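You operate a simulated robot arm through the tools that you are given. There is no shell and no other tool.

Carry out the task below with a simulated robot arm. There is one attempt and no reset: what you move stays moved.

JOB
Scuff the rust off the steel plate, then brush grease over that patch.
Fine: scuffing block and brush back where they lay, red lid back on. A coat counts when it lies all over at full strength: go over it till it gets no stronger. What is to be rubbed or washed off counts as gone when no trace of it is left.

Only the result counts: the job must be done as asked and must still hold three seconds after the hand-in. Knocking over, shifting, dropping, spilling or breaking anything else fails it. Lids that push on must go on centred and level and be pressed home; caps that screw on are set level and turned clockwise until they are tight.

ROBOT AND FRAMES
A 5-joint arm with a two-finger parallel gripper on a trunk, on a base that drives. Base frame: it is fixed to the floor where the robot stands at the start and does not move with it; the origin is under the middle of the robot, x ahead of it, y to its left, z up. Readings come in m, degrees, newtons and seconds.
It reaches about 1.134 m from its shoulder. Its first joint turns from -149.0 to 149.0 degrees. Places, roughly: free end of the cleaning table [0, -3.2, 0.9]; grease tin [0.4, -3.3, 0.9]; orange lid (10x10x5 cm) [0.3, -3.3, 0.9]; red lid (10x10x5 cm) [0.4, -3.3, 0.9]; scuffing block [0, -3, 1]; seal above the nozzle slot [0.4, -2.3, 1]; small brush [0.25, -3, 1]; steel plate [0, -3.25, 1]; top of the grease tin [0.4, -3.3, 0.9]. Payload 1.57 kg.
The tool frame sits at the grasp point between the pads (the TCP): z along the fingers, y along the line on which they close. The tips reach 0.03 m beyond it. Largest opening 0.11 m; finger width 0.024, thickness 0.012; the body of the gripper, 0.048 by 0.112 m, starts 0.078 m behind the TCP.
Orientation is that of the tool frame in the base frame, as [roll, pitch, yaw] about the fixed x, y, z axes, in that order (R = Rz(yaw) Ry(pitch) Rx(roll)). With the fingers straight down and closing along the base's y, the tool's x points along the base's -x, its y along +y and its z along -z.

CONTROLS
- The arm moves only by the tool nudge_tool. Its argument "increments" is text: rows parted by semicolons, each of 7 numbers parted by spaces: the shift along the tool's x, y, z in m, then the turn, a rotation vector about the tool's x, y, z in degrees, then the finger opening in m, from 0 to 0.11. In form: dx dy dz wx wy wz hand; .... A call has 1 to 20 rows; each row shifts and turns the commanded pose from where the row before left it, along the tool's axes as they then stand. Rows are played at 5 a second. More than 0.05 m and 8.6 degrees between two rows, or a gripper value outside its range, and nothing of the call is played. A pose out of reach is approached as far as the arm can. The call stops where the force on the tool passes 60 N (or 10 N more than at its start, if that is more) or the arm is blocked; 0.2 s more then pass. Each finger travels about 0.153 m/s and halts on what it meets, pressing with about 39 N; the grip force reading is that of the motor and also rises with nothing between the fingers. The clock runs only during rows and for 0.2 s after the last one: add rows that do not move to give the fingers time. It gives the time, the measured TCP pose, the force on the tool (base axes), the opening and the grip force at its end, in the units of the frame above (readings bear some noise), with the torque about the TCP (base axes, N m) and any sound that the robot's microphone picked up, and new pictures: "show" is both (left out), scene, wrist or none.
- Cameras (640 x 400 px; columns grow to the right, rows downward): "scene" is now at [0.0332, 0.1499, 1.8608]; the picture's right is [-0.25, -0.97, 0.00], its down [-0.69, 0.18, -0.70] and it looks along [0.68, -0.17, -0.71] (base axes); focal length 290 px, centre (320, 200). "wrist" rides on the gripper at [0.07, 0.016, -0.141] in the tool frame; the picture's right is [-0.23, 0.97, 0.00], its down [-0.86, -0.20, -0.48] and it looks along [-0.47, -0.11, 0.88] (tool axes); focal length 222 px, centre (320, 200).
- raise_lower(by): slides the trunk up (or, below 0, down) by that many m; the arm and the scene camera ride with it, the base frame stays. It gives what a move gives, with no picture.
- roll_base(legs): drives the robot by 1 to 6 legs, each [ahead, turn to the left] in m and degrees, along the robot's own axes; the way and the turn of a leg run together, so that a leg with both is an arc; at most 1.5 m and 180 degrees a leg. The arm and the cameras ride along, it lands a little off, and it stops where it bumps. It gives what a move gives, and a new picture of the scene camera.
- aim_head(pan, tilt): turns the head with the scene camera to pan (to the left, within 155 degrees either way) and tilt (down, from -29 to 69), counted from straight ahead of the robot. It gives what a move gives, and a new picture of the scene camera.
- measure_at(camera, pixels): there is no depth. For up to 12 entries [column, row, z] of the newest picture of that camera ("zoom" is the newest enlarged one), the place [x, y] in the base frame at which the ray of that pixel passes the height z, good to about 0.002 m. It takes no simulated time.
- inspect(camera, box): a new picture of the part [left, top, right, bottom] of that camera's present view, enlarged. It takes no simulated time.
- close_job(): hands the job in; it is judged then, once.

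Leave the gripper open and the arm clear of the work at the hand-in unless told otherwise.

The tools are called after "Request:" as name(argument=value, ...) on one line, values as JSON. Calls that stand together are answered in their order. nudge_tool: Moves the arm, as the interface text tells. Its arguments: {"type":"object","properties":{"increments":{"type":"string"},"show":{"type":"string","enum":["both","scene","wrist","none"]}},"required":["increments"]} The other tools are called the same way: raise_lower (by) slides the trunk up or down; roll_base (legs) drives the base; aim_head (pan, tilt) turns the head that bears the scene camera; measure_at (camera, pixels) gives the place at which the rays of pixels pass given heights; inspect (camera, box) takes an enlarged picture of a part of a camera's view; close_job () hands the job in.

At the start:

```text
time_s: 0.0
tool_pos: [0.7585, -0.3009, 1.1433]
tool_rot: [179.9, 0.0, -179.3]
ft_force: [0.6, 0.4, -0.2]
ft_torque: [0.0, 0.02, 0.0]
opening: 0.1101
finger_force: 0.0
trunk travel left (down, up): [-0.876, 0.094]
robot x, y, heading: [0.0009, 0.0022, -0.1]
head pan, tilt: [-14.3, 45.6]
```

scene: 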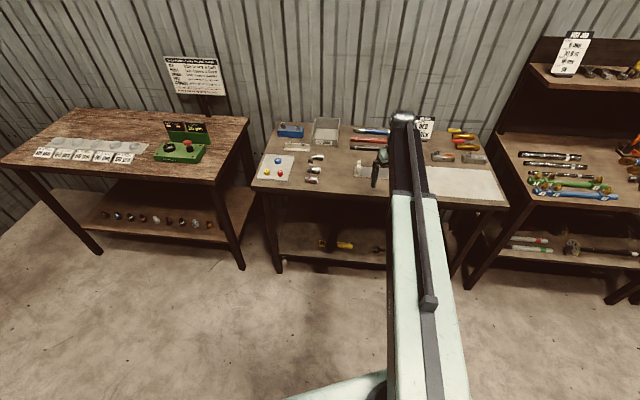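
wrist: 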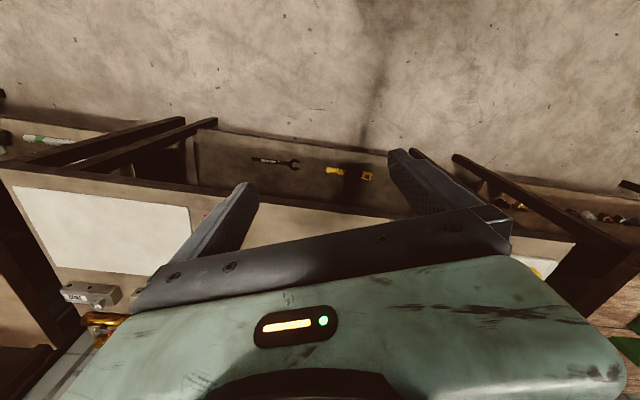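

The arm is in front of a bench I don't need. The cleaning table lies about 3 m to the robot's right, so I turn the head that way and look.

Request:
aim_head(pan=-90, tilt=20)

```text
time_s: 1.5
tool_pos: [0.7584, -0.3023, 1.1424]
tool_rot: [-179.9, 0.1, -179.2]
ft_force: [-0.7, 0.4, -0.7]
ft_torque: [0.01, 0.0, 0.01]
opening: 0.1099
finger_force: 0.0
trunk travel left (down, up): [-0.876, 0.094]
robot x, y, heading: [-0.0003, 0.0047, -0.1]
head pan, tilt: [-90.0, 20.0]
```

scene: 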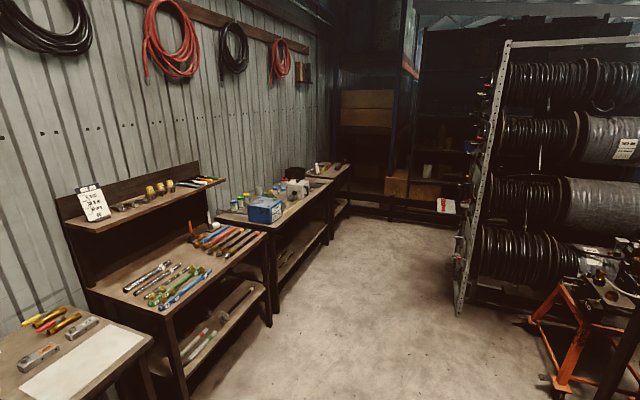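

Looking along -y I see benches by the wall. I zoom in on the far ones near columns 210-350 where the cleaning table should be.

Request:
inspect(camera="scene", box=[200, 140, 360, 240])

Request:
measure_at(camera="scene", pixels=[[330, 170, 0.9], [265, 208, 0.95], [300, 190, 0.95], [350, 165, 0.9], [215, 215, 0.9], [270, 290, 0.0], [328, 240, 0.0]])

```text
4.00 times, centred on (280, 190) of scene
```

zoom: 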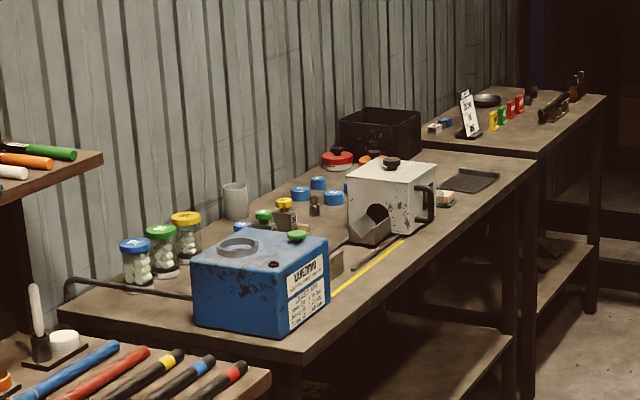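

```text
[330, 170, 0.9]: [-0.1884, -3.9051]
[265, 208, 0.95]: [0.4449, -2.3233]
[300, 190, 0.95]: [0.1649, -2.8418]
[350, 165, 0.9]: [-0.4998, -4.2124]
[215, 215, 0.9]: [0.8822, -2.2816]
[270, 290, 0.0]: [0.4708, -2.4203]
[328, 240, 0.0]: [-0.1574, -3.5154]
```

The cleaning bench runs obliquely in the distance; the dark plate is at zoom (470,180) and the lidded tins near (340,158). Before I plan the drive, I measure the edges of the benches in between.

Request:
measure_at(camera="scene", pixels=[[165, 315, 0.85], [267, 235, 0.85], [152, 338, 0.85], [225, 180, 1.2], [125, 222, 1.2], [276, 227, 0.9], [333, 180, 0.9], [270, 327, 0.0], [352, 165, 0.9], [460, 312, 0.0], [530, 360, 0.0]])

Request:
measure_at(camera="zoom", pixels=[[470, 180, 0.9], [445, 200, 0.92], [337, 165, 0.93], [370, 157, 0.9], [392, 180, 0.9], [300, 362, 0.9], [535, 160, 0.9]])

```text
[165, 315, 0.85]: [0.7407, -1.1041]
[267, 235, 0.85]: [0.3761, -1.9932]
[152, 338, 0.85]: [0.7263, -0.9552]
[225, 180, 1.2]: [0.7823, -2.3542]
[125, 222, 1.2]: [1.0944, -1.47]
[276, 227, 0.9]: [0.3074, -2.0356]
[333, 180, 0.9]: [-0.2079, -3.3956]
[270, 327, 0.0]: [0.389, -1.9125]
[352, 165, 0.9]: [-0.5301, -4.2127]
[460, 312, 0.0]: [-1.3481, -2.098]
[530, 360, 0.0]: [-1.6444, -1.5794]
```

```text
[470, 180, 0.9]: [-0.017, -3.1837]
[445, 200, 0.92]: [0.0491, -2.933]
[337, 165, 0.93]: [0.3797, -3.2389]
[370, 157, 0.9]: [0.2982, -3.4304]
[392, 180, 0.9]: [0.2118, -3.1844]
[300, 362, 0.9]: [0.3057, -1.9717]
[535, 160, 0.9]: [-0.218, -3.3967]
```

The front edge of the cleaning bench runs from (0.31,-2.04) to (-0.21,-3.40), so I'll stand at about (-0.5,-2.95) facing -20°. First I draw the arm back so that it stays clear of the benches while I drive.

Request:
nudge_tool(increments="0.05 0 0 0 0 0 0.11;0.05 0 0 0 0 0 0.11;0.05 0 0 0 0 0 0.11;0.05 0 0 0 0 0 0.11;0.05 0 0 0 0 0 0.11;0.05 0 0 0 0 0 0.11", show="scene")

```text
time_s: 2.9
tool_pos: [0.4669, -0.3161, 1.1426]
tool_rot: [179.9, -0.2, -179.2]
ft_force: [0.7, 0.5, 0.4]
ft_torque: [-0.02, 0.01, 0.0]
opening: 0.11
finger_force: 0.1
out of reach, approached as far as the arm can: row 6
trunk travel left (down, up): [-0.876, 0.094]
robot x, y, heading: [-0.0008, 0.0029, -0.1]
head pan, tilt: [-90.0, 20.0]
```

scene: 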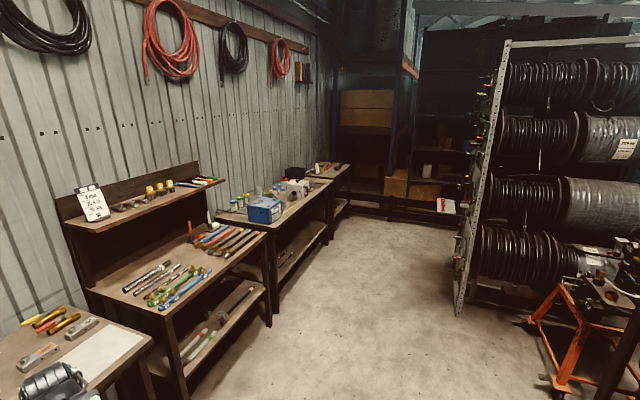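

Arm drawn in to 0.56 m. Now I turn right about 100.6°, drive 2.95 m in two legs, and look before making the last turn.

Request:
roll_base(legs=[[0, -100.6], [1.5, 0], [1.4, 0]])

Request:
aim_head(pan=60, tilt=40)

```text
time_s: 21.3
tool_pos: [-1.0495, -3.2338, 1.1432]
tool_rot: [179.9, -0.1, 77.1]
ft_force: [0.2, 0.1, 0.5]
ft_torque: [-0.04, 0.02, 0.02]
opening: 0.1098
finger_force: 0.0
trunk travel left (down, up): [-0.876, 0.094]
robot x, y, heading: [-0.6337, -2.8572, -103.5]
head pan, tilt: [-90.0, 20.0]
```

scene: 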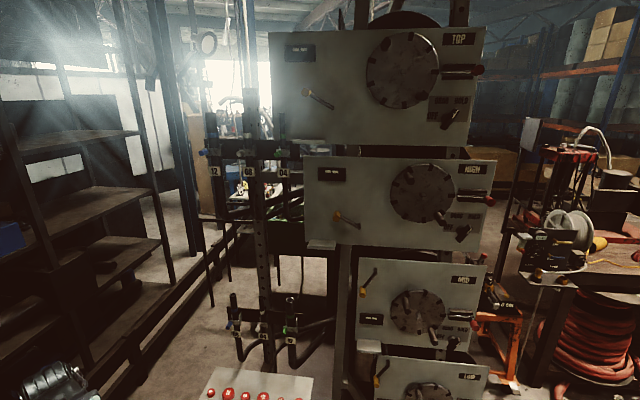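

```text
time_s: 23.6
tool_pos: [-1.0486, -3.2328, 1.1434]
tool_rot: [179.9, -0.1, 77.2]
ft_force: [-0.8, 0.5, -0.3]
ft_torque: [0.06, -0.02, -0.01]
opening: 0.1101
finger_force: 0.0
trunk travel left (down, up): [-0.876, 0.094]
robot x, y, heading: [-0.6331, -2.8538, -103.5]
head pan, tilt: [60.0, 40.0]
```

scene: 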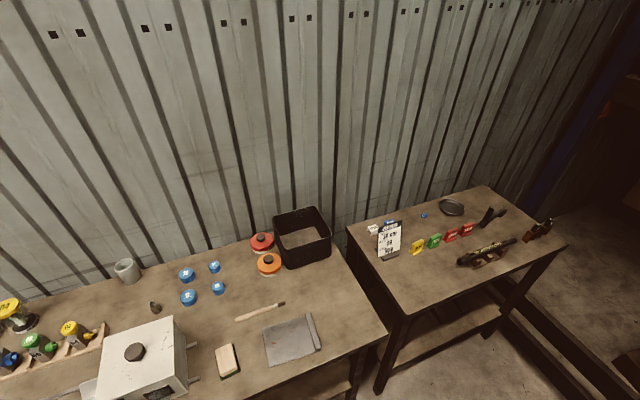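

The bench is now well in view: block near (228,360), brush near (260,312), plate near (292,340), red lid (262,243), orange lid (268,265). I zoom in.

Request:
inspect(camera="scene", box=[200, 220, 360, 320])

Request:
inspect(camera="scene", box=[200, 290, 360, 390])

Request:
inspect(camera="scene", box=[350, 190, 480, 271])

Request:
inspect(camera="scene", box=[0, 240, 240, 390])

Request:
measure_at(camera="scene", pixels=[[228, 360, 0.93], [262, 243, 0.94], [268, 265, 0.94], [240, 320, 0.9], [285, 304, 0.9], [264, 332, 0.91], [272, 365, 0.91], [305, 318, 0.91], [322, 349, 0.91], [305, 235, 0.95], [387, 333, 0.9]])

```text
4.00 times, centred on (280, 270) of scene
```

zoom: 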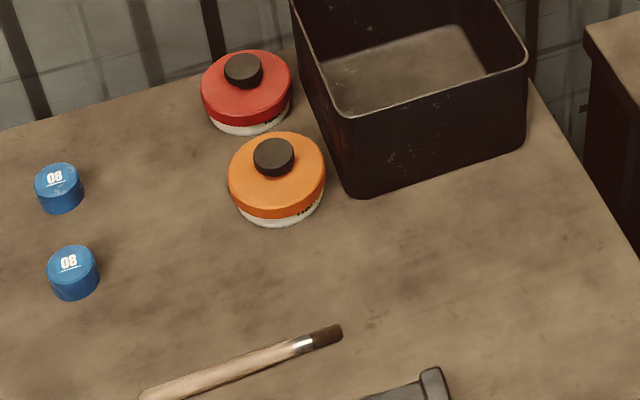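

```text
4.00 times, centred on (280, 340) of scene
```

zoom: 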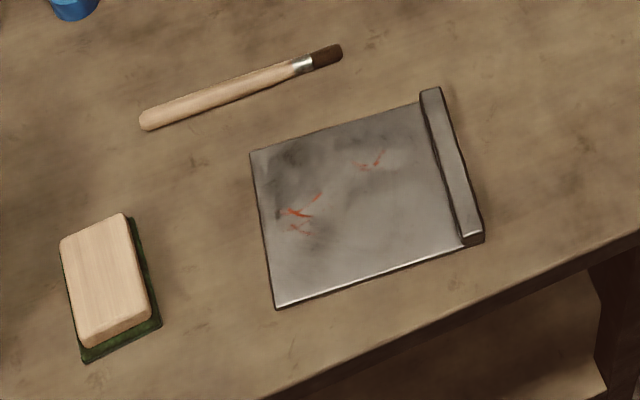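

```text
4.92 times, centred on (415, 230) of scene
```

zoom: 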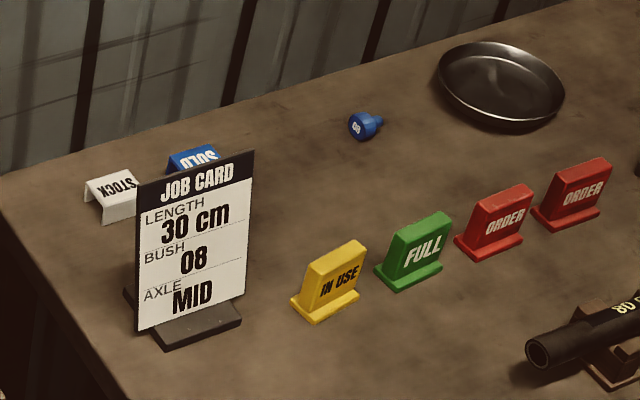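

```text
2.67 times, centred on (120, 315) of scene
```

zoom: 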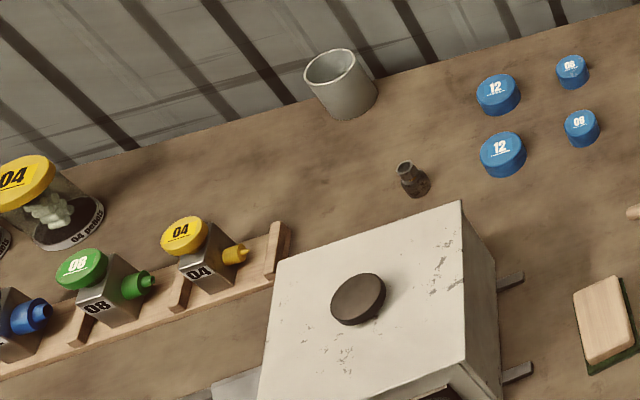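

```text
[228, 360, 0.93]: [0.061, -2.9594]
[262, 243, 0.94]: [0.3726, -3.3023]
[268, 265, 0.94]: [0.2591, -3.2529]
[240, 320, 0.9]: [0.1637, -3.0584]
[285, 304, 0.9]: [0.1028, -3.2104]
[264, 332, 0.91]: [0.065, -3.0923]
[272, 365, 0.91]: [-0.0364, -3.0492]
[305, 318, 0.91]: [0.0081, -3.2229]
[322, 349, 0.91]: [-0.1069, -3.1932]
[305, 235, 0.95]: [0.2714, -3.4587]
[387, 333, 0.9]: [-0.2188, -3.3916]
```

Both tins carry lids: red at (0.373,-3.302), orange at (0.259,-3.253). The plate has two small rust patches and a raised bar at its right end. I turn left to face the bench and move a little closer.

Request:
roll_base(legs=[[0, 84], [0.1, 0]])

Request:
aim_head(pan=0, tilt=50)

```text
time_s: 28.4
tool_pos: [-0.193, -3.3375, 1.1419]
tool_rot: [179.9, -0.1, 162.0]
ft_force: [1.1, 0.1, -0.1]
ft_torque: [0.03, 0.02, -0.01]
opening: 0.1101
finger_force: 0.1
trunk travel left (down, up): [-0.876, 0.094]
robot x, y, heading: [-0.5313, -2.8859, -18.6]
head pan, tilt: [60.0, 40.0]
```

scene: 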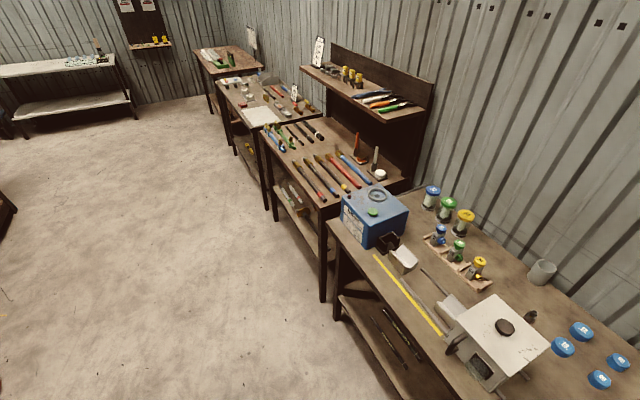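

```text
time_s: 29.7
tool_pos: [-0.194, -3.3378, 1.1433]
tool_rot: [179.8, -0.1, 162.0]
ft_force: [-1.1, 0.0, 0.8]
ft_torque: [-0.01, 0.0, 0.02]
opening: 0.1097
finger_force: 0.1
trunk travel left (down, up): [-0.876, 0.094]
robot x, y, heading: [-0.5333, -2.888, -18.5]
head pan, tilt: [0.0, 50.0]
```

scene: 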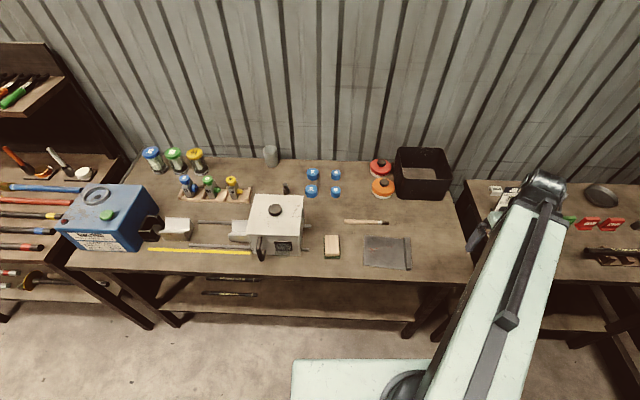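

Good view of the bench. I zoom in on the tins and plate to read labels and get precise positions.

Request:
inspect(camera="scene", box=[300, 140, 460, 240])

Request:
inspect(camera="scene", box=[360, 150, 408, 180])

Request:
inspect(camera="scene", box=[310, 210, 422, 280])

```text
4.00 times, centred on (380, 190) of scene
```

zoom: 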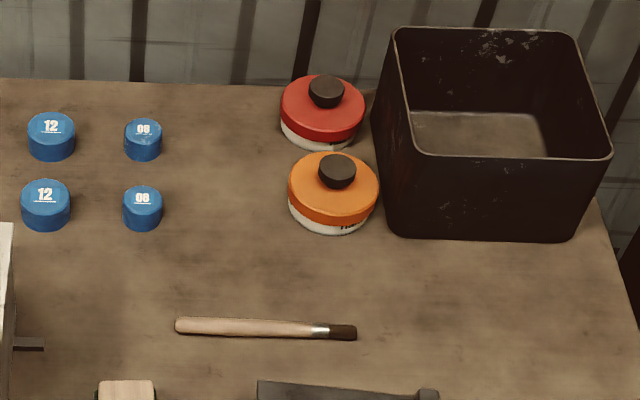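

```text
13.33 times, centred on (384, 165) of scene
```

zoom: 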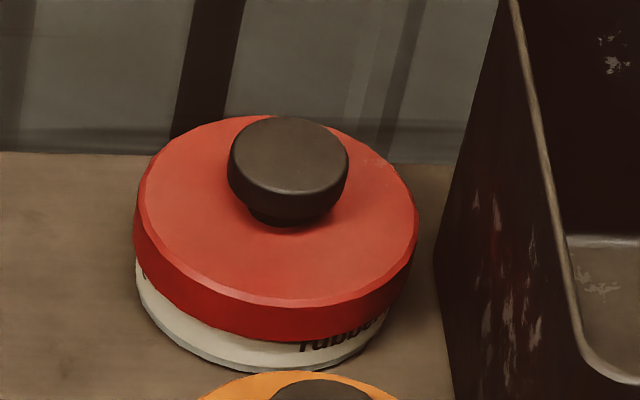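

```text
5.71 times, centred on (366, 245) of scene
```

zoom: 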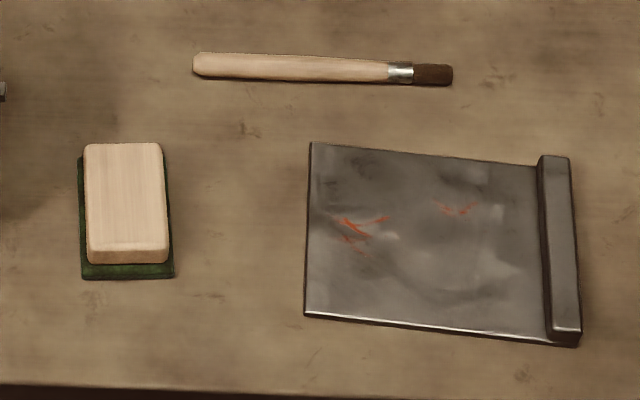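

The red tin's label starts with "rubbe…". Now I measure the block, brush, plate and rust in this zoom.

Request:
measure_at(camera="zoom", pixels=[[82, 280, 0.9], [174, 277, 0.9], [79, 158, 0.91], [85, 145, 0.94], [162, 143, 0.94], [168, 247, 0.94], [90, 247, 0.94], [195, 66, 0.91], [390, 70, 0.91], [452, 76, 0.905]])

Request:
measure_at(camera="zoom", pixels=[[310, 143, 0.905], [305, 314, 0.905], [538, 165, 0.905], [548, 340, 0.905], [578, 345, 0.9], [350, 220, 0.905], [455, 210, 0.905], [350, 250, 0.905], [390, 217, 0.905], [435, 205, 0.905], [475, 205, 0.905], [335, 218, 0.905]])

```text
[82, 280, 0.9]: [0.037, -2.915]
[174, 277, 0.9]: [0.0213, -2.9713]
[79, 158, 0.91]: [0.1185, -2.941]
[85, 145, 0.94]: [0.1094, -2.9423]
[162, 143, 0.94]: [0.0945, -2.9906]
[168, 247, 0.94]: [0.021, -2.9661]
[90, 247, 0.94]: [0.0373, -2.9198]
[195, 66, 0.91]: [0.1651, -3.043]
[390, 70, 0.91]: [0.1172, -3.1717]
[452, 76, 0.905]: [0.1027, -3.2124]
```

```text
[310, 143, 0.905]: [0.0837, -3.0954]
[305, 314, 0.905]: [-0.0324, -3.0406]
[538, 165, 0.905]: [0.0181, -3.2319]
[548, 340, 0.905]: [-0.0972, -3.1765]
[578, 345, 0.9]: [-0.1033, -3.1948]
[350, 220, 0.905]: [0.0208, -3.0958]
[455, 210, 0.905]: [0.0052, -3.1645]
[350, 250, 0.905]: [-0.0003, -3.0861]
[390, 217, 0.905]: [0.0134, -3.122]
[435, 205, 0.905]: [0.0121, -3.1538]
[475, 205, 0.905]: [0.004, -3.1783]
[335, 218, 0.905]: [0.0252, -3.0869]
```

Block centre is about (0.066,-2.955) and its long axis points along 163°, which matches the present tool yaw of 162°. Before moving in I check how far the white box and its bars are from it.

Request:
inspect(camera="scene", box=[230, 170, 358, 270])

Request:
measure_at(camera="scene", pixels=[[304, 197, 1.05], [301, 240, 1.05], [301, 256, 0.9], [310, 225, 0.92], [308, 248, 0.92], [397, 170, 1.0], [399, 196, 0.9], [395, 148, 1.0], [380, 176, 0.9]])

```text
4.00 times, centred on (294, 220) of scene
```

zoom: 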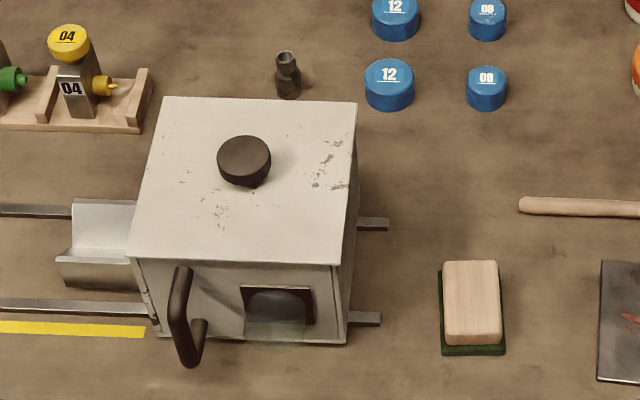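

```text
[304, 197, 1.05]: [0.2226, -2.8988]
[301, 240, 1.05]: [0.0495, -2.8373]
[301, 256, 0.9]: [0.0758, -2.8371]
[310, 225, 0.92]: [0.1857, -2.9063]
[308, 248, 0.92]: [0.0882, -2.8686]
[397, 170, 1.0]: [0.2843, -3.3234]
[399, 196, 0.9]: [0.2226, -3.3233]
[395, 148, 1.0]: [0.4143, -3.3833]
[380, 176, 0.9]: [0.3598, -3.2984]
```

There is about 2 cm or more between the block-side finger and the bars if I open to 8 cm. I move above the block: outward first, then sideways.

Request:
nudge_tool(increments="-0.043 0 0 0 0 0 0.08;-0.043 0 0 0 0 0 0.08;-0.043 0 0 0 0 0 0.08;0 0.0494 0 0 0 0 0.08;0 0.0494 0 0 0 0 0.08;0 0.0494 0 0 0 0 0.08;0 0.0494 0 0 0 0 0.08;0 0.0494 0 0 0 0 0.08;0 0.0494 0 0 0 0 0.08;0 0.0494 0 0 0 0 0.08;0 0.0494 0 0 0 0 0.08;0 0.0494 0 0 0 0 0.08;0 0 0 0 0 0 0.08", show="both")

```text
time_s: 32.5
tool_pos: [0.0632, -2.9547, 1.1447]
tool_rot: [179.9, -0.1, 162.0]
ft_force: [0.2, -0.7, 0.4]
ft_torque: [-0.01, -0.03, 0.02]
opening: 0.0801
finger_force: 0.1
out of reach, approached as far as the arm can: row 5, 9, 11
trunk travel left (down, up): [-0.876, 0.094]
robot x, y, heading: [-0.5353, -2.8874, -18.6]
head pan, tilt: [0.0, 50.0]
```

scene: 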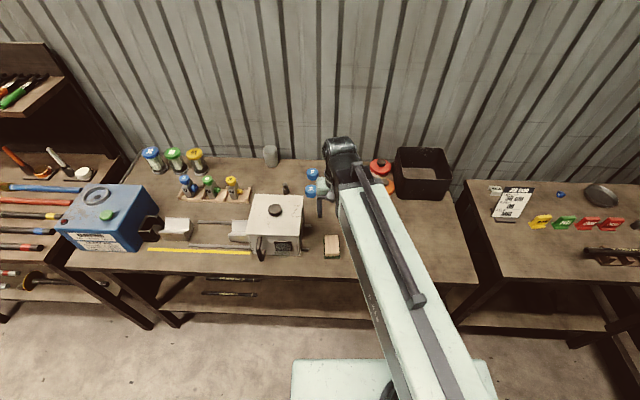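
wrist: 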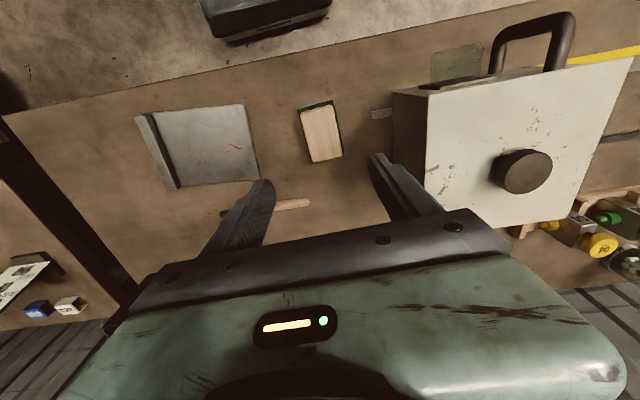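

The hand is over the block, which shows at (322,133) in the wrist view. I measure it from here for the exact pose.

Request:
inspect(camera="wrist", box=[260, 90, 388, 170])

```text
5.00 times, centred on (324, 130) of wrist
```

zoom: 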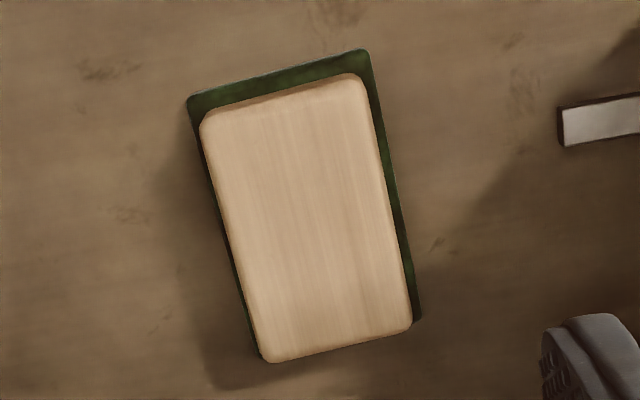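

Request:
measure_at(camera="zoom", pixels=[[200, 118, 0.935], [364, 78, 0.935], [410, 330, 0.935], [264, 362, 0.935], [188, 98, 0.9], [369, 49, 0.9], [420, 318, 0.9], [262, 358, 0.9]])

```text
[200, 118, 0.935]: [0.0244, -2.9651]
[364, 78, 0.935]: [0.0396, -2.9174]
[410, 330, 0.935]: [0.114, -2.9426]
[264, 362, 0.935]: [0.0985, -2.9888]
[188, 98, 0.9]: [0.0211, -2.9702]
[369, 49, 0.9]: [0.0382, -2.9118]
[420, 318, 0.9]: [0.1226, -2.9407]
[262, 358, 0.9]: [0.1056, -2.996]
```

The block's centre is (0.070,-2.954) with its axis at 162°, wood 49 mm wide. I shift 6 mm outward and go down to TCP z ≈ 0.942, so the tips stay above the green pad.

Request:
nudge_tool(increments="-0.0063 0.0026 0 0 0 0 0.08;0 0 0.04 0 0 0 0.08;0 0 0.04 0 0 0 0.08;0 0 0.04 0 0 0 0.08;0 0 0.04 0 0 0 0.08;0 0 0.03 0 0 0 0.08;0 0 0 0 0 0 0.08;0 0 0 0 0 0 0.08", show="both")

```text
time_s: 34.3
tool_pos: [0.0704, -2.9548, 1.1426]
tool_rot: [179.9, -0.2, 162.0]
ft_force: [0.4, 0.3, 0.4]
ft_torque: [-0.01, -0.01, 0.0]
opening: 0.08
finger_force: 0.0
out of reach, approached as far as the arm can: row 2, 3, 4, 5, 6
trunk travel left (down, up): [-0.876, 0.094]
robot x, y, heading: [-0.5313, -2.8871, -18.6]
head pan, tilt: [0.0, 50.0]
```

scene: 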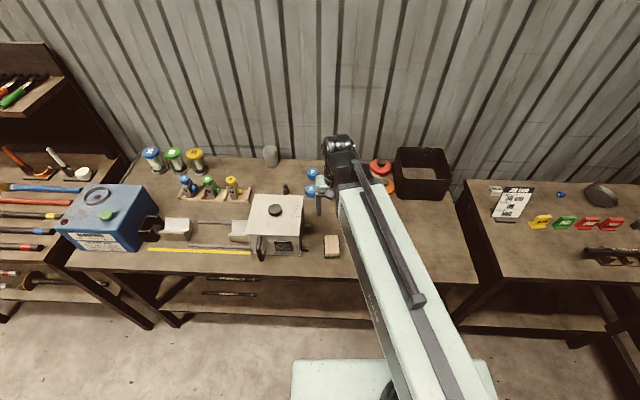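
wrist: 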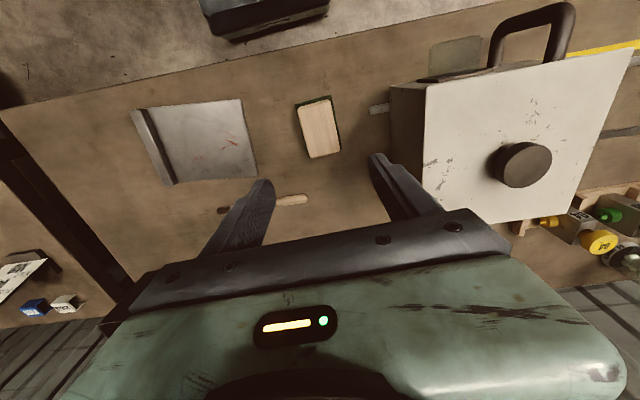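

The arm can't go lower at this trunk height ("out of reach"). So I lower the trunk instead, 0.15 m first, which brings the tool to about z 0.99.

Request:
raise_lower(by=-0.15)

Request:
nudge_tool(increments="0 0 -0.03 0 0 0 0.08;0 0 -0.03 0 0 0 0.08;0 0 0 0 0 0 0.08", show="wrist")

```text
time_s: 36.1
tool_pos: [0.0701, -2.9548, 0.9939]
tool_rot: [179.9, -0.1, 162.0]
ft_force: [0.5, -0.3, 0.5]
ft_torque: [0.01, 0.04, 0.0]
opening: 0.0798
finger_force: 0.0
trunk travel left (down, up): [-0.726, 0.244]
robot x, y, heading: [-0.5307, -2.8849, -18.3]
head pan, tilt: [0.0, 50.0]
```

```text
time_s: 36.9
tool_pos: [0.0714, -2.9545, 0.9929]
tool_rot: [179.9, -0.2, 162.0]
ft_force: [0.1, 0.0, -0.2]
ft_torque: [0.0, 0.03, 0.01]
opening: 0.08
finger_force: 0.0
out of reach, approached as far as the arm can: row 1, 2
trunk travel left (down, up): [-0.726, 0.244]
robot x, y, heading: [-0.5338, -2.8863, -18.4]
head pan, tilt: [0.0, 50.0]
```

wrist: 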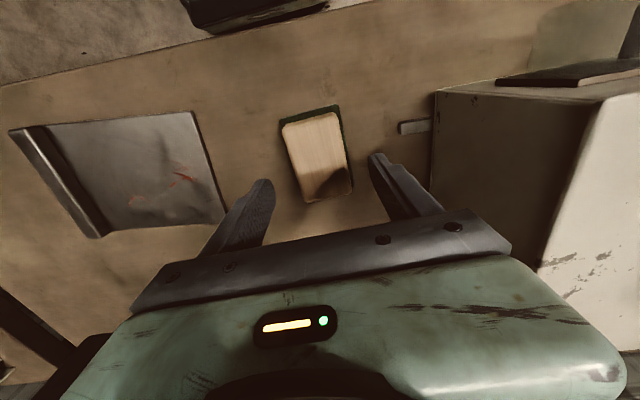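

No vertical motion either way — perhaps the command still sits at the earlier unreachable depth. I test with larger upward steps.

Request:
nudge_tool(increments="0 0 -0.04 0 0 0 0.08;0 0 -0.04 0 0 0 0.08;0 0 -0.04 0 0 0 0.08;0 0 -0.04 0 0 0 0.08;0 0 0 0 0 0 0.08", show="none")

```text
time_s: 38.1
tool_pos: [0.0715, -2.9552, 0.9927]
tool_rot: [179.9, -0.1, 162.0]
ft_force: [0.0, -0.3, 0.5]
ft_torque: [-0.02, 0.0, 0.02]
opening: 0.08
finger_force: 0.0
out of reach, approached as far as the arm can: row 1, 2, 3, 4
trunk travel left (down, up): [-0.726, 0.244]
robot x, y, heading: [-0.5327, -2.8854, -18.4]
head pan, tilt: [0.0, 50.0]
```

Still stuck at this radius. I test whether vertical motion works farther out, moving 10 cm outward and then up 4 cm.

Request:
nudge_tool(increments="-0.05 0 0 0 0 0 0.08;-0.05 0 0 0 0 0 0.08;0 0 -0.04 0 0 0 0.08;0 0 0 0 0 0 0.08", show="scene")

```text
time_s: 39.1
tool_pos: [0.1673, -2.9859, 0.9923]
tool_rot: [180.0, -0.1, 162.0]
ft_force: [-0.6, -0.2, -0.2]
ft_torque: [-0.01, 0.04, -0.01]
opening: 0.0799
finger_force: 0.0
out of reach, approached as far as the arm can: row 3
trunk travel left (down, up): [-0.726, 0.244]
robot x, y, heading: [-0.5355, -2.8931, -18.6]
head pan, tilt: [0.0, 50.0]
```

scene: 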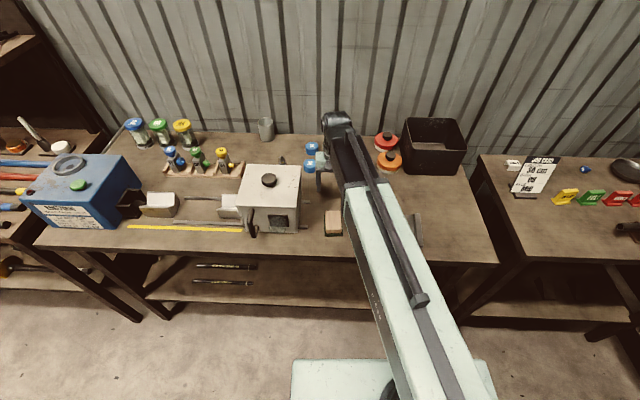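

Sideways and radial steps work but vertical ones don't. I try a very small vertical step, and a small tilt, to learn what the arm allows.

Request:
nudge_tool(increments="0 0 -0.005 0 0 0 0.08;0 0 0 0 0 0 0.08", show="none")

Request:
nudge_tool(increments="0 0 0 0 5 0 0.08;0 0 0 0 0 0 0.08", show="none")

```text
time_s: 39.7
tool_pos: [0.1669, -2.9857, 0.9932]
tool_rot: [179.9, 0.0, 162.0]
ft_force: [0.1, 0.5, 0.5]
ft_torque: [0.01, -0.01, 0.0]
opening: 0.08
finger_force: 0.1
out of reach, approached as far as the arm can: row 1
trunk travel left (down, up): [-0.726, 0.244]
robot x, y, heading: [-0.5363, -2.8852, -18.3]
head pan, tilt: [0.0, 50.0]
```

```text
time_s: 40.3
tool_pos: [0.168, -2.9864, 0.9943]
tool_rot: [179.8, -5.1, 162.0]
ft_force: [-0.8, -0.3, -0.1]
ft_torque: [-0.02, 0.01, 0.01]
opening: 0.0802
finger_force: 0.0
trunk travel left (down, up): [-0.726, 0.244]
robot x, y, heading: [-0.5293, -2.8843, -18.5]
head pan, tilt: [0.0, 50.0]
```

So the arm itself only moves horizontally, tilts and spins; height comes from the trunk. I undo the tilt and go back over the block.

Request:
nudge_tool(increments="0 0 0 0 -5 0 0.08;0.05 0 0 0 0 0 0.08;0.05 0 0 0 0 0 0.08;0.0032 0.0005 0 0 0 0 0.08;0 0 0 0 0 0 0.08", show="wrist")

```text
time_s: 41.5
tool_pos: [0.0697, -2.9564, 0.9923]
tool_rot: [179.8, -0.1, 162.0]
ft_force: [0.7, 0.1, -0.5]
ft_torque: [0.0, 0.03, 0.02]
opening: 0.08
finger_force: 0.1
trunk travel left (down, up): [-0.726, 0.244]
robot x, y, heading: [-0.532, -2.8839, -18.4]
head pan, tilt: [0.0, 50.0]
```

wrist: 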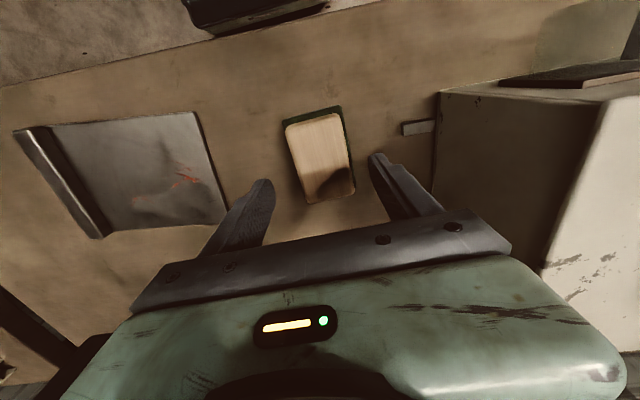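

The block sits between the fingers at (320,155). I check its centre again from this height before lowering.

Request:
inspect(camera="wrist", box=[250, 95, 410, 215])

```text
3.33 times, centred on (330, 155) of wrist
```

zoom: 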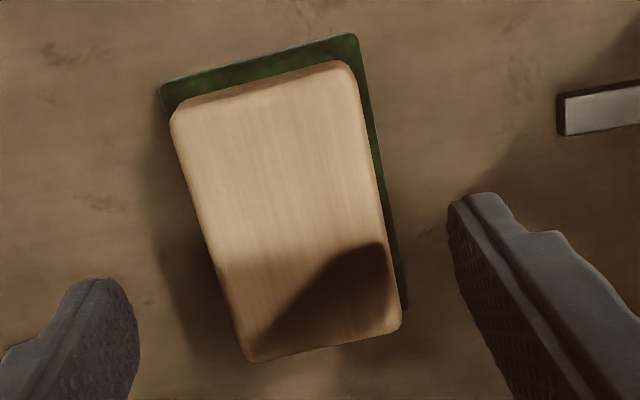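

Request:
measure_at(camera="zoom", pixels=[[172, 120, 0.935], [352, 66, 0.935], [400, 326, 0.935], [246, 360, 0.935], [172, 120, 0.945], [352, 66, 0.945], [400, 326, 0.945], [246, 360, 0.945], [163, 88, 0.9], [355, 34, 0.9]])

```text
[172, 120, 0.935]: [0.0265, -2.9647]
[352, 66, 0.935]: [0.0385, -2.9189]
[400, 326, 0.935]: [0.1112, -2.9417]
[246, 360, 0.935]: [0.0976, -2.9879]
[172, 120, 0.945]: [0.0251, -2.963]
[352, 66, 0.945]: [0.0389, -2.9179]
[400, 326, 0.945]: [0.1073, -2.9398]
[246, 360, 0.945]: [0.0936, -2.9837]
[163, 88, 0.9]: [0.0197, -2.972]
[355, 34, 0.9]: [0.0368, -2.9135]
```

Block centre (0.069,-2.954), top at about 0.933. I shift 2.5 mm to centre the fingers and lower the trunk 5.1 cm.

Request:
nudge_tool(increments="0 0.0026 0 0 0 0 0.08;0 0 0 0 0 0 0.08", show="none")

Request:
raise_lower(by=-0.051)

Request:
nudge_tool(increments="0 0 0 0 0 0 0.08;0 0 0 0 0 0 0.08", show="both")

```text
time_s: 42.1
tool_pos: [0.0697, -2.953, 0.9921]
tool_rot: [180.0, -0.1, 162.2]
ft_force: [0.5, 0.0, -0.7]
ft_torque: [-0.05, -0.02, 0.01]
opening: 0.0798
finger_force: 0.0
trunk travel left (down, up): [-0.726, 0.244]
robot x, y, heading: [-0.5319, -2.8837, -18.7]
head pan, tilt: [0.0, 50.0]
```

```text
time_s: 43.0
tool_pos: [0.0702, -2.953, 0.9421]
tool_rot: [180.0, -0.2, 162.0]
ft_force: [1.1, 0.6, 0.5]
ft_torque: [-0.03, 0.0, 0.0]
opening: 0.0801
finger_force: 0.1
trunk travel left (down, up): [-0.675, 0.295]
robot x, y, heading: [-0.5334, -2.8825, -18.3]
head pan, tilt: [0.0, 50.0]
```

```text
time_s: 43.6
tool_pos: [0.0694, -2.9531, 0.9424]
tool_rot: [179.9, -0.1, 162.0]
ft_force: [-0.1, 0.1, -0.5]
ft_torque: [-0.02, 0.0, 0.01]
opening: 0.0798
finger_force: 0.0
trunk travel left (down, up): [-0.675, 0.295]
robot x, y, heading: [-0.5317, -2.8839, -18.5]
head pan, tilt: [0.0, 50.0]
```

scene: 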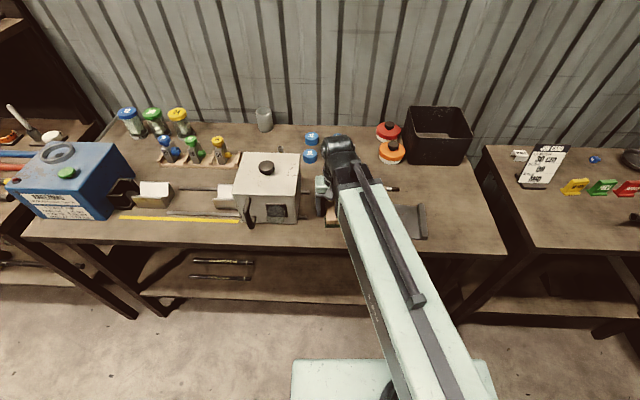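
wrist: 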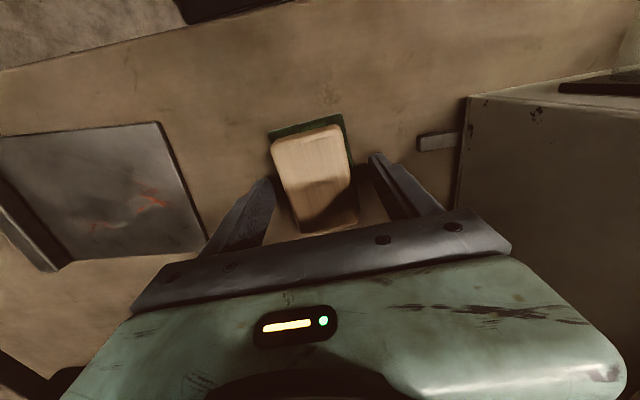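

Fingers straddle the block. I zoom in to see whether the tips reach below the wood's top edge.

Request:
inspect(camera="wrist", box=[230, 100, 410, 240])

```text
2.86 times, centred on (320, 170) of wrist
```

zoom: 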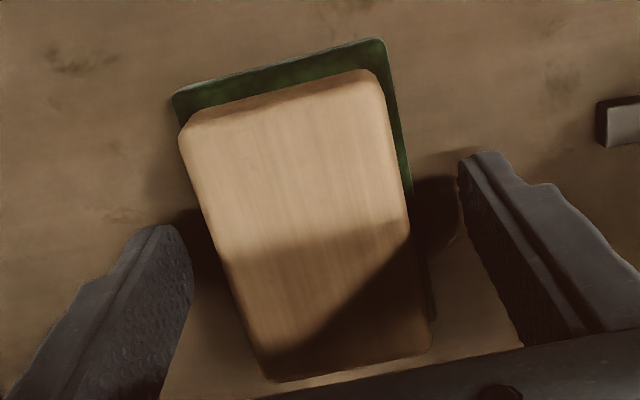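

Request:
measure_at(camera="zoom", pixels=[[182, 132, 0.935], [377, 76, 0.935], [431, 345, 0.935], [272, 380, 0.935], [182, 132, 0.925], [377, 76, 0.925], [431, 345, 0.925], [272, 380, 0.925]])

```text
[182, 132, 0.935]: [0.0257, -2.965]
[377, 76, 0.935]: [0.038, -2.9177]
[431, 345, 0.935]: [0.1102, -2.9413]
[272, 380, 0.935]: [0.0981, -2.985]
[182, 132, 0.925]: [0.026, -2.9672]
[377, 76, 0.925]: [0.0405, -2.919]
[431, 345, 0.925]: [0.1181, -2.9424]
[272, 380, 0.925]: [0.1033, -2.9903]
```

Top ≈ 0.934 is confirmed, so the pads overlap the wood by about 2 cm. Now I close on it.

Request:
nudge_tool(increments="0 0 0 0 0 0 0.06;0 0 0 0 0 0 0.05;0 0 0 0 0 0 0.03;0 0 0 0 0 0 0.03;0 0 0 0 0 0 0.03", show="wrist")

```text
time_s: 44.8
tool_pos: [0.0697, -2.9524, 0.9421]
tool_rot: [179.9, -0.1, 162.0]
ft_force: [0.1, -0.2, 0.9]
ft_torque: [-0.05, 0.02, 0.07]
opening: 0.051
finger_force: 38.6
trunk travel left (down, up): [-0.675, 0.295]
robot x, y, heading: [-0.5332, -2.8861, -18.6]
head pan, tilt: [0.0, 50.0]
```

wrist: 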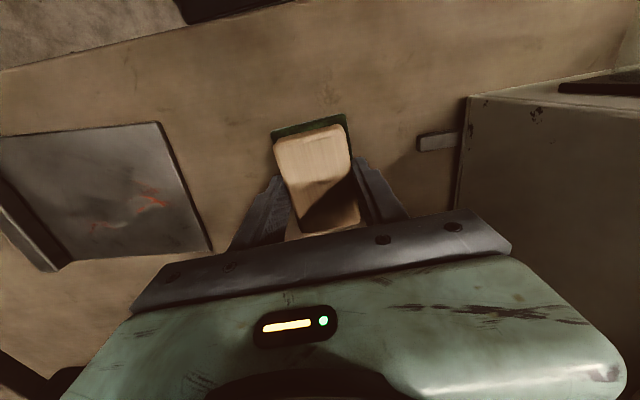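

Gripped at 51 mm with 38.6 N; I note the spot: TCP (0.070,-2.953,0.942), yaw 162°. Lift 5 cm.

Request:
raise_lower(by=0.05)

Request:
nudge_tool(increments="0 0 0 0 0 0 0.03", show="wrist")

```text
time_s: 45.7
tool_pos: [0.0704, -2.953, 0.992]
tool_rot: [179.9, -0.1, 162.1]
ft_force: [-0.3, -0.9, -2.1]
ft_torque: [-0.01, 0.05, 0.02]
opening: 0.0511
finger_force: 38.7
trunk travel left (down, up): [-0.725, 0.245]
robot x, y, heading: [-0.5337, -2.8853, -18.7]
head pan, tilt: [0.0, 50.0]
```

```text
time_s: 46.1
tool_pos: [0.0686, -2.9532, 0.9918]
tool_rot: [180.0, -0.1, 162.1]
ft_force: [1.2, 0.9, -0.4]
ft_torque: [-0.01, -0.04, -0.03]
opening: 0.0513
finger_force: 38.6
trunk travel left (down, up): [-0.725, 0.245]
robot x, y, heading: [-0.5345, -2.881, -18.8]
head pan, tilt: [0.0, 50.0]
```

wrist: 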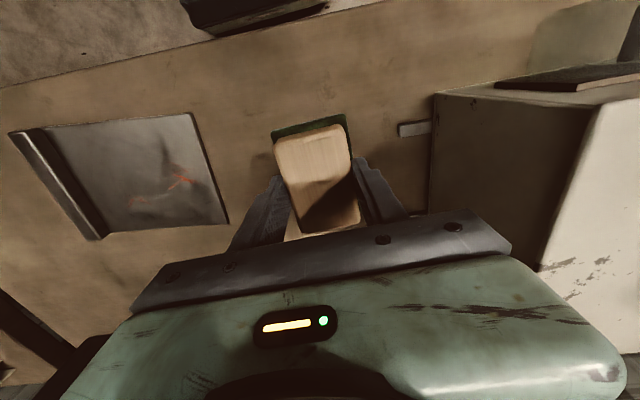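

The block is held square. Now I carry it over the plate, to just above the left rust patch (~(0.010,-3.111)).

Request:
nudge_tool(increments="0.0017 -0.0421 0 0 0 0 0.03;0.0017 -0.0421 0 0 0 0 0.03;0.0017 -0.0421 0 0 0 0 0.03;0.0017 -0.0421 0 0 0 0 0.03;0 0 0 0 0 0 0.03;0 0 0 0 0 0 0.03", show="both")

```text
time_s: 47.5
tool_pos: [0.0084, -3.1176, 0.9925]
tool_rot: [179.9, 0.0, 161.9]
ft_force: [0.3, 0.5, -0.1]
ft_torque: [0.03, 0.02, 0.0]
opening: 0.0509
finger_force: 38.7
out of reach, approached as far as the arm can: row 4
trunk travel left (down, up): [-0.725, 0.245]
robot x, y, heading: [-0.5323, -2.8865, -18.3]
head pan, tilt: [0.0, 50.0]
```

scene: 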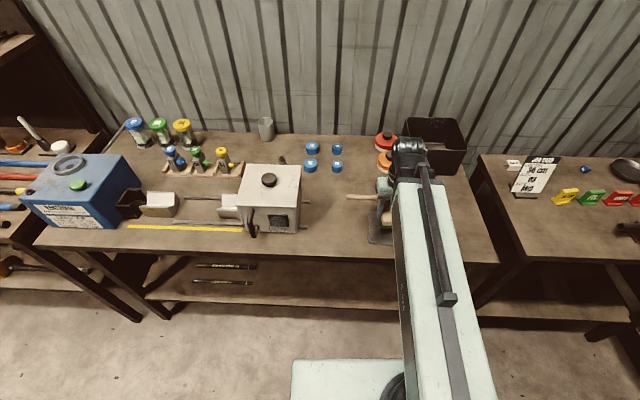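
wrist: 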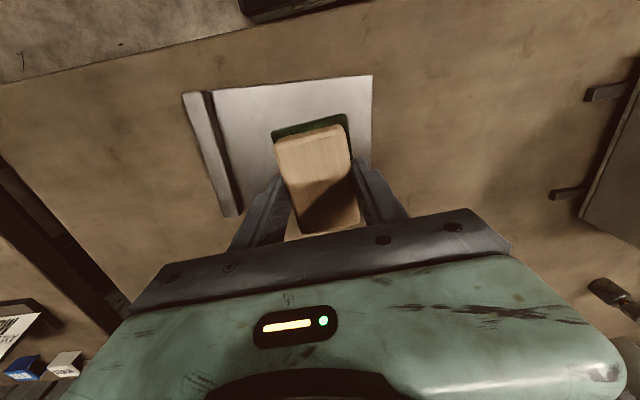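

Row 4 hit the arm's inner reach limit (radius 0.59). I back the base off 8 cm to get working room over the plate.

Request:
roll_base(legs=[[-0.08, 0]])

```text
time_s: 48.6
tool_pos: [-0.0677, -3.0923, 0.9916]
tool_rot: [179.9, 0.0, 162.0]
ft_force: [-0.4, 0.1, -1.3]
ft_torque: [0.03, -0.02, 0.02]
opening: 0.051
finger_force: 38.7
trunk travel left (down, up): [-0.725, 0.245]
robot x, y, heading: [-0.6097, -2.8602, -18.3]
head pan, tilt: [0.0, 50.0]
```

scene: 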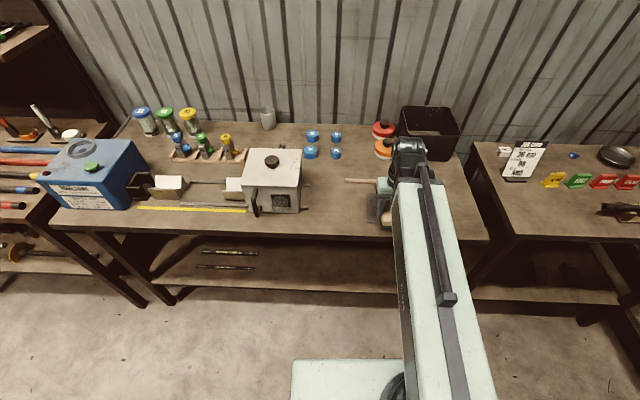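

Now I move back out over the left rust patch.

Request:
nudge_tool(increments="-0.0401 0.0031 0 0 0 0 0.03;-0.0401 0.0031 0 0 0 0 0.03;0 0 0 0 0 0 0.03;0 0 0 0 0 0 0.03", show="wrist")

Request:
raise_lower(by=-0.04)

```text
time_s: 49.6
tool_pos: [0.0108, -3.1107, 0.9911]
tool_rot: [179.9, -0.1, 162.0]
ft_force: [-0.3, 0.0, -0.8]
ft_torque: [0.02, 0.02, 0.0]
opening: 0.0511
finger_force: 38.8
trunk travel left (down, up): [-0.725, 0.245]
robot x, y, heading: [-0.6058, -2.8597, -18.3]
head pan, tilt: [0.0, 50.0]
```

wrist: 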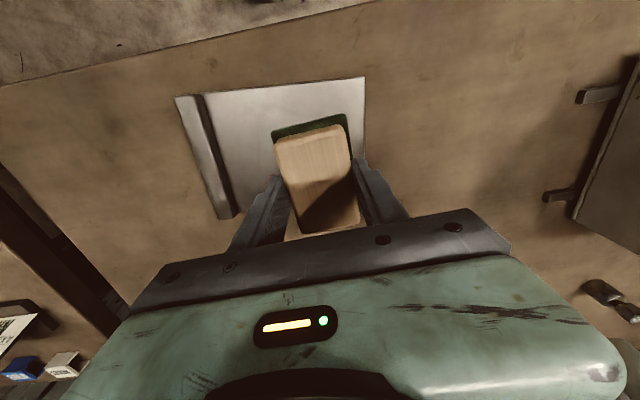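

```text
time_s: 50.4
tool_pos: [0.0105, -3.1101, 0.952]
tool_rot: [180.0, -0.1, 162.0]
ft_force: [1.0, 0.7, -2.0]
ft_torque: [0.0, 0.03, -0.03]
opening: 0.0513
finger_force: 38.9
trunk travel left (down, up): [-0.685, 0.285]
robot x, y, heading: [-0.6087, -2.8596, -18.5]
head pan, tilt: [0.0, 50.0]
```

No contact yet at z 0.952. I lower in small steps and watch the vertical force.

Request:
raise_lower(by=-0.003)

Request:
raise_lower(by=-0.002)

```text
time_s: 50.9
tool_pos: [0.0097, -3.1117, 0.9493]
tool_rot: [179.8, -0.1, 162.0]
ft_force: [-0.2, 0.4, -0.7]
ft_torque: [0.05, 0.0, 0.01]
opening: 0.0512
finger_force: 38.5
trunk travel left (down, up): [-0.682, 0.288]
robot x, y, heading: [-0.607, -2.858, -18.4]
head pan, tilt: [0.0, 50.0]
```

```text
time_s: 51.5
tool_pos: [0.0098, -3.1106, 0.9483]
tool_rot: [180.0, 0.0, 162.1]
ft_force: [6.8, -2.9, 21.6]
ft_torque: [-0.07, 0.3, 0.06]
opening: 0.0513
finger_force: 38.9
trunk travel left (down, up): [-0.68, 0.29]
robot x, y, heading: [-0.611, -2.8599, -18.5]
head pan, tilt: [0.0, 50.0]
```

Contact: 21.6 N. I ease off by 1 mm so as not to push the plate about.

Request:
raise_lower(by=0.001)

```text
time_s: 52.0
tool_pos: [0.0099, -3.11, 0.9476]
tool_rot: [179.8, -0.1, 161.9]
ft_force: [1.9, -1.5, 6.4]
ft_torque: [-0.18, -0.26, 0.01]
opening: 0.0509
finger_force: 39.2
trunk travel left (down, up): [-0.681, 0.289]
robot x, y, heading: [-0.6079, -2.8582, -18.5]
head pan, tilt: [0.0, 50.0]
```

About 6 N now. I make a short test stroke of 2.5 cm to the right and back.

Request:
nudge_tool(increments="0.0016 -0.0119 0 0 0 0 0.03;0.0016 -0.0119 0 0 0 0 0.03;-0.0016 0.0119 0 0 0 0 0.03;-0.0016 0.0119 0 0 0 0 0.03", show="wrist")

```text
time_s: 53.0
tool_pos: [0.0113, -3.1106, 0.9485]
tool_rot: [180.0, -0.1, 162.1]
ft_force: [0.8, 0.2, 1.0]
ft_torque: [-0.05, -0.04, -0.01]
opening: 0.0512
finger_force: 39.0
trunk travel left (down, up): [-0.681, 0.289]
robot x, y, heading: [-0.6091, -2.8593, -18.4]
head pan, tilt: [0.0, 50.0]
```

wrist: 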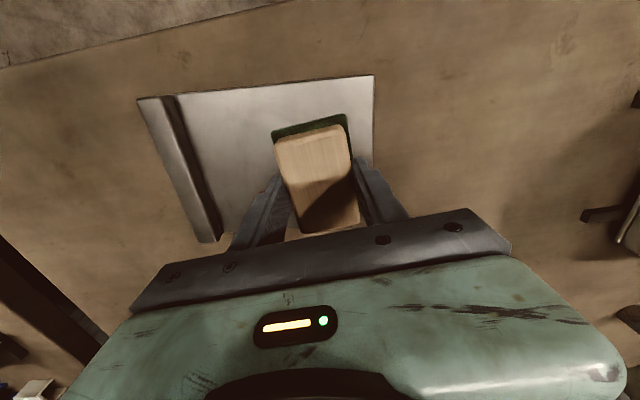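

The force has sunk to ~1 N, so I lower 1 mm and do full strokes over both patches.

Request:
raise_lower(by=-0.001)

Request:
nudge_tool(increments="0.0017 -0.0124 0 0 0 0 0.03;0.0017 -0.0124 0 0 0 0 0.03;0.0017 -0.0124 0 0 0 0 0.03;0.0017 -0.0124 0 0 0 0 0.03;0.0017 -0.0124 0 0 0 0 0.03;-0.0017 0.0124 0 0 0 0 0.03;-0.0017 0.0124 0 0 0 0 0.03;-0.0017 0.0124 0 0 0 0 0.03;-0.0017 0.0124 0 0 0 0 0.03;-0.0017 0.0124 0 0 0 0 0.03", show="wrist")

```text
time_s: 53.5
tool_pos: [0.0102, -3.11, 0.9478]
tool_rot: [179.8, 0.1, 162.0]
ft_force: [4.9, -3.0, 21.6]
ft_torque: [-0.04, 0.24, 0.0]
opening: 0.0511
finger_force: 39.3
trunk travel left (down, up): [-0.68, 0.29]
robot x, y, heading: [-0.6113, -2.8602, -18.3]
head pan, tilt: [0.0, 50.0]
```

```text
time_s: 55.7
tool_pos: [0.0103, -3.1118, 0.9478]
tool_rot: [179.9, -0.1, 162.0]
ft_force: [-1.9, -5.4, 16.1]
ft_torque: [-0.36, 0.21, 0.09]
opening: 0.0509
finger_force: 39.1
trunk travel left (down, up): [-0.68, 0.29]
robot x, y, heading: [-0.609, -2.8627, -18.4]
head pan, tilt: [0.0, 50.0]
```

wrist: 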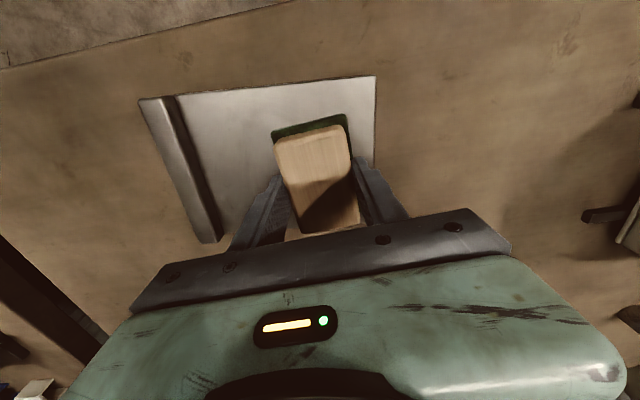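

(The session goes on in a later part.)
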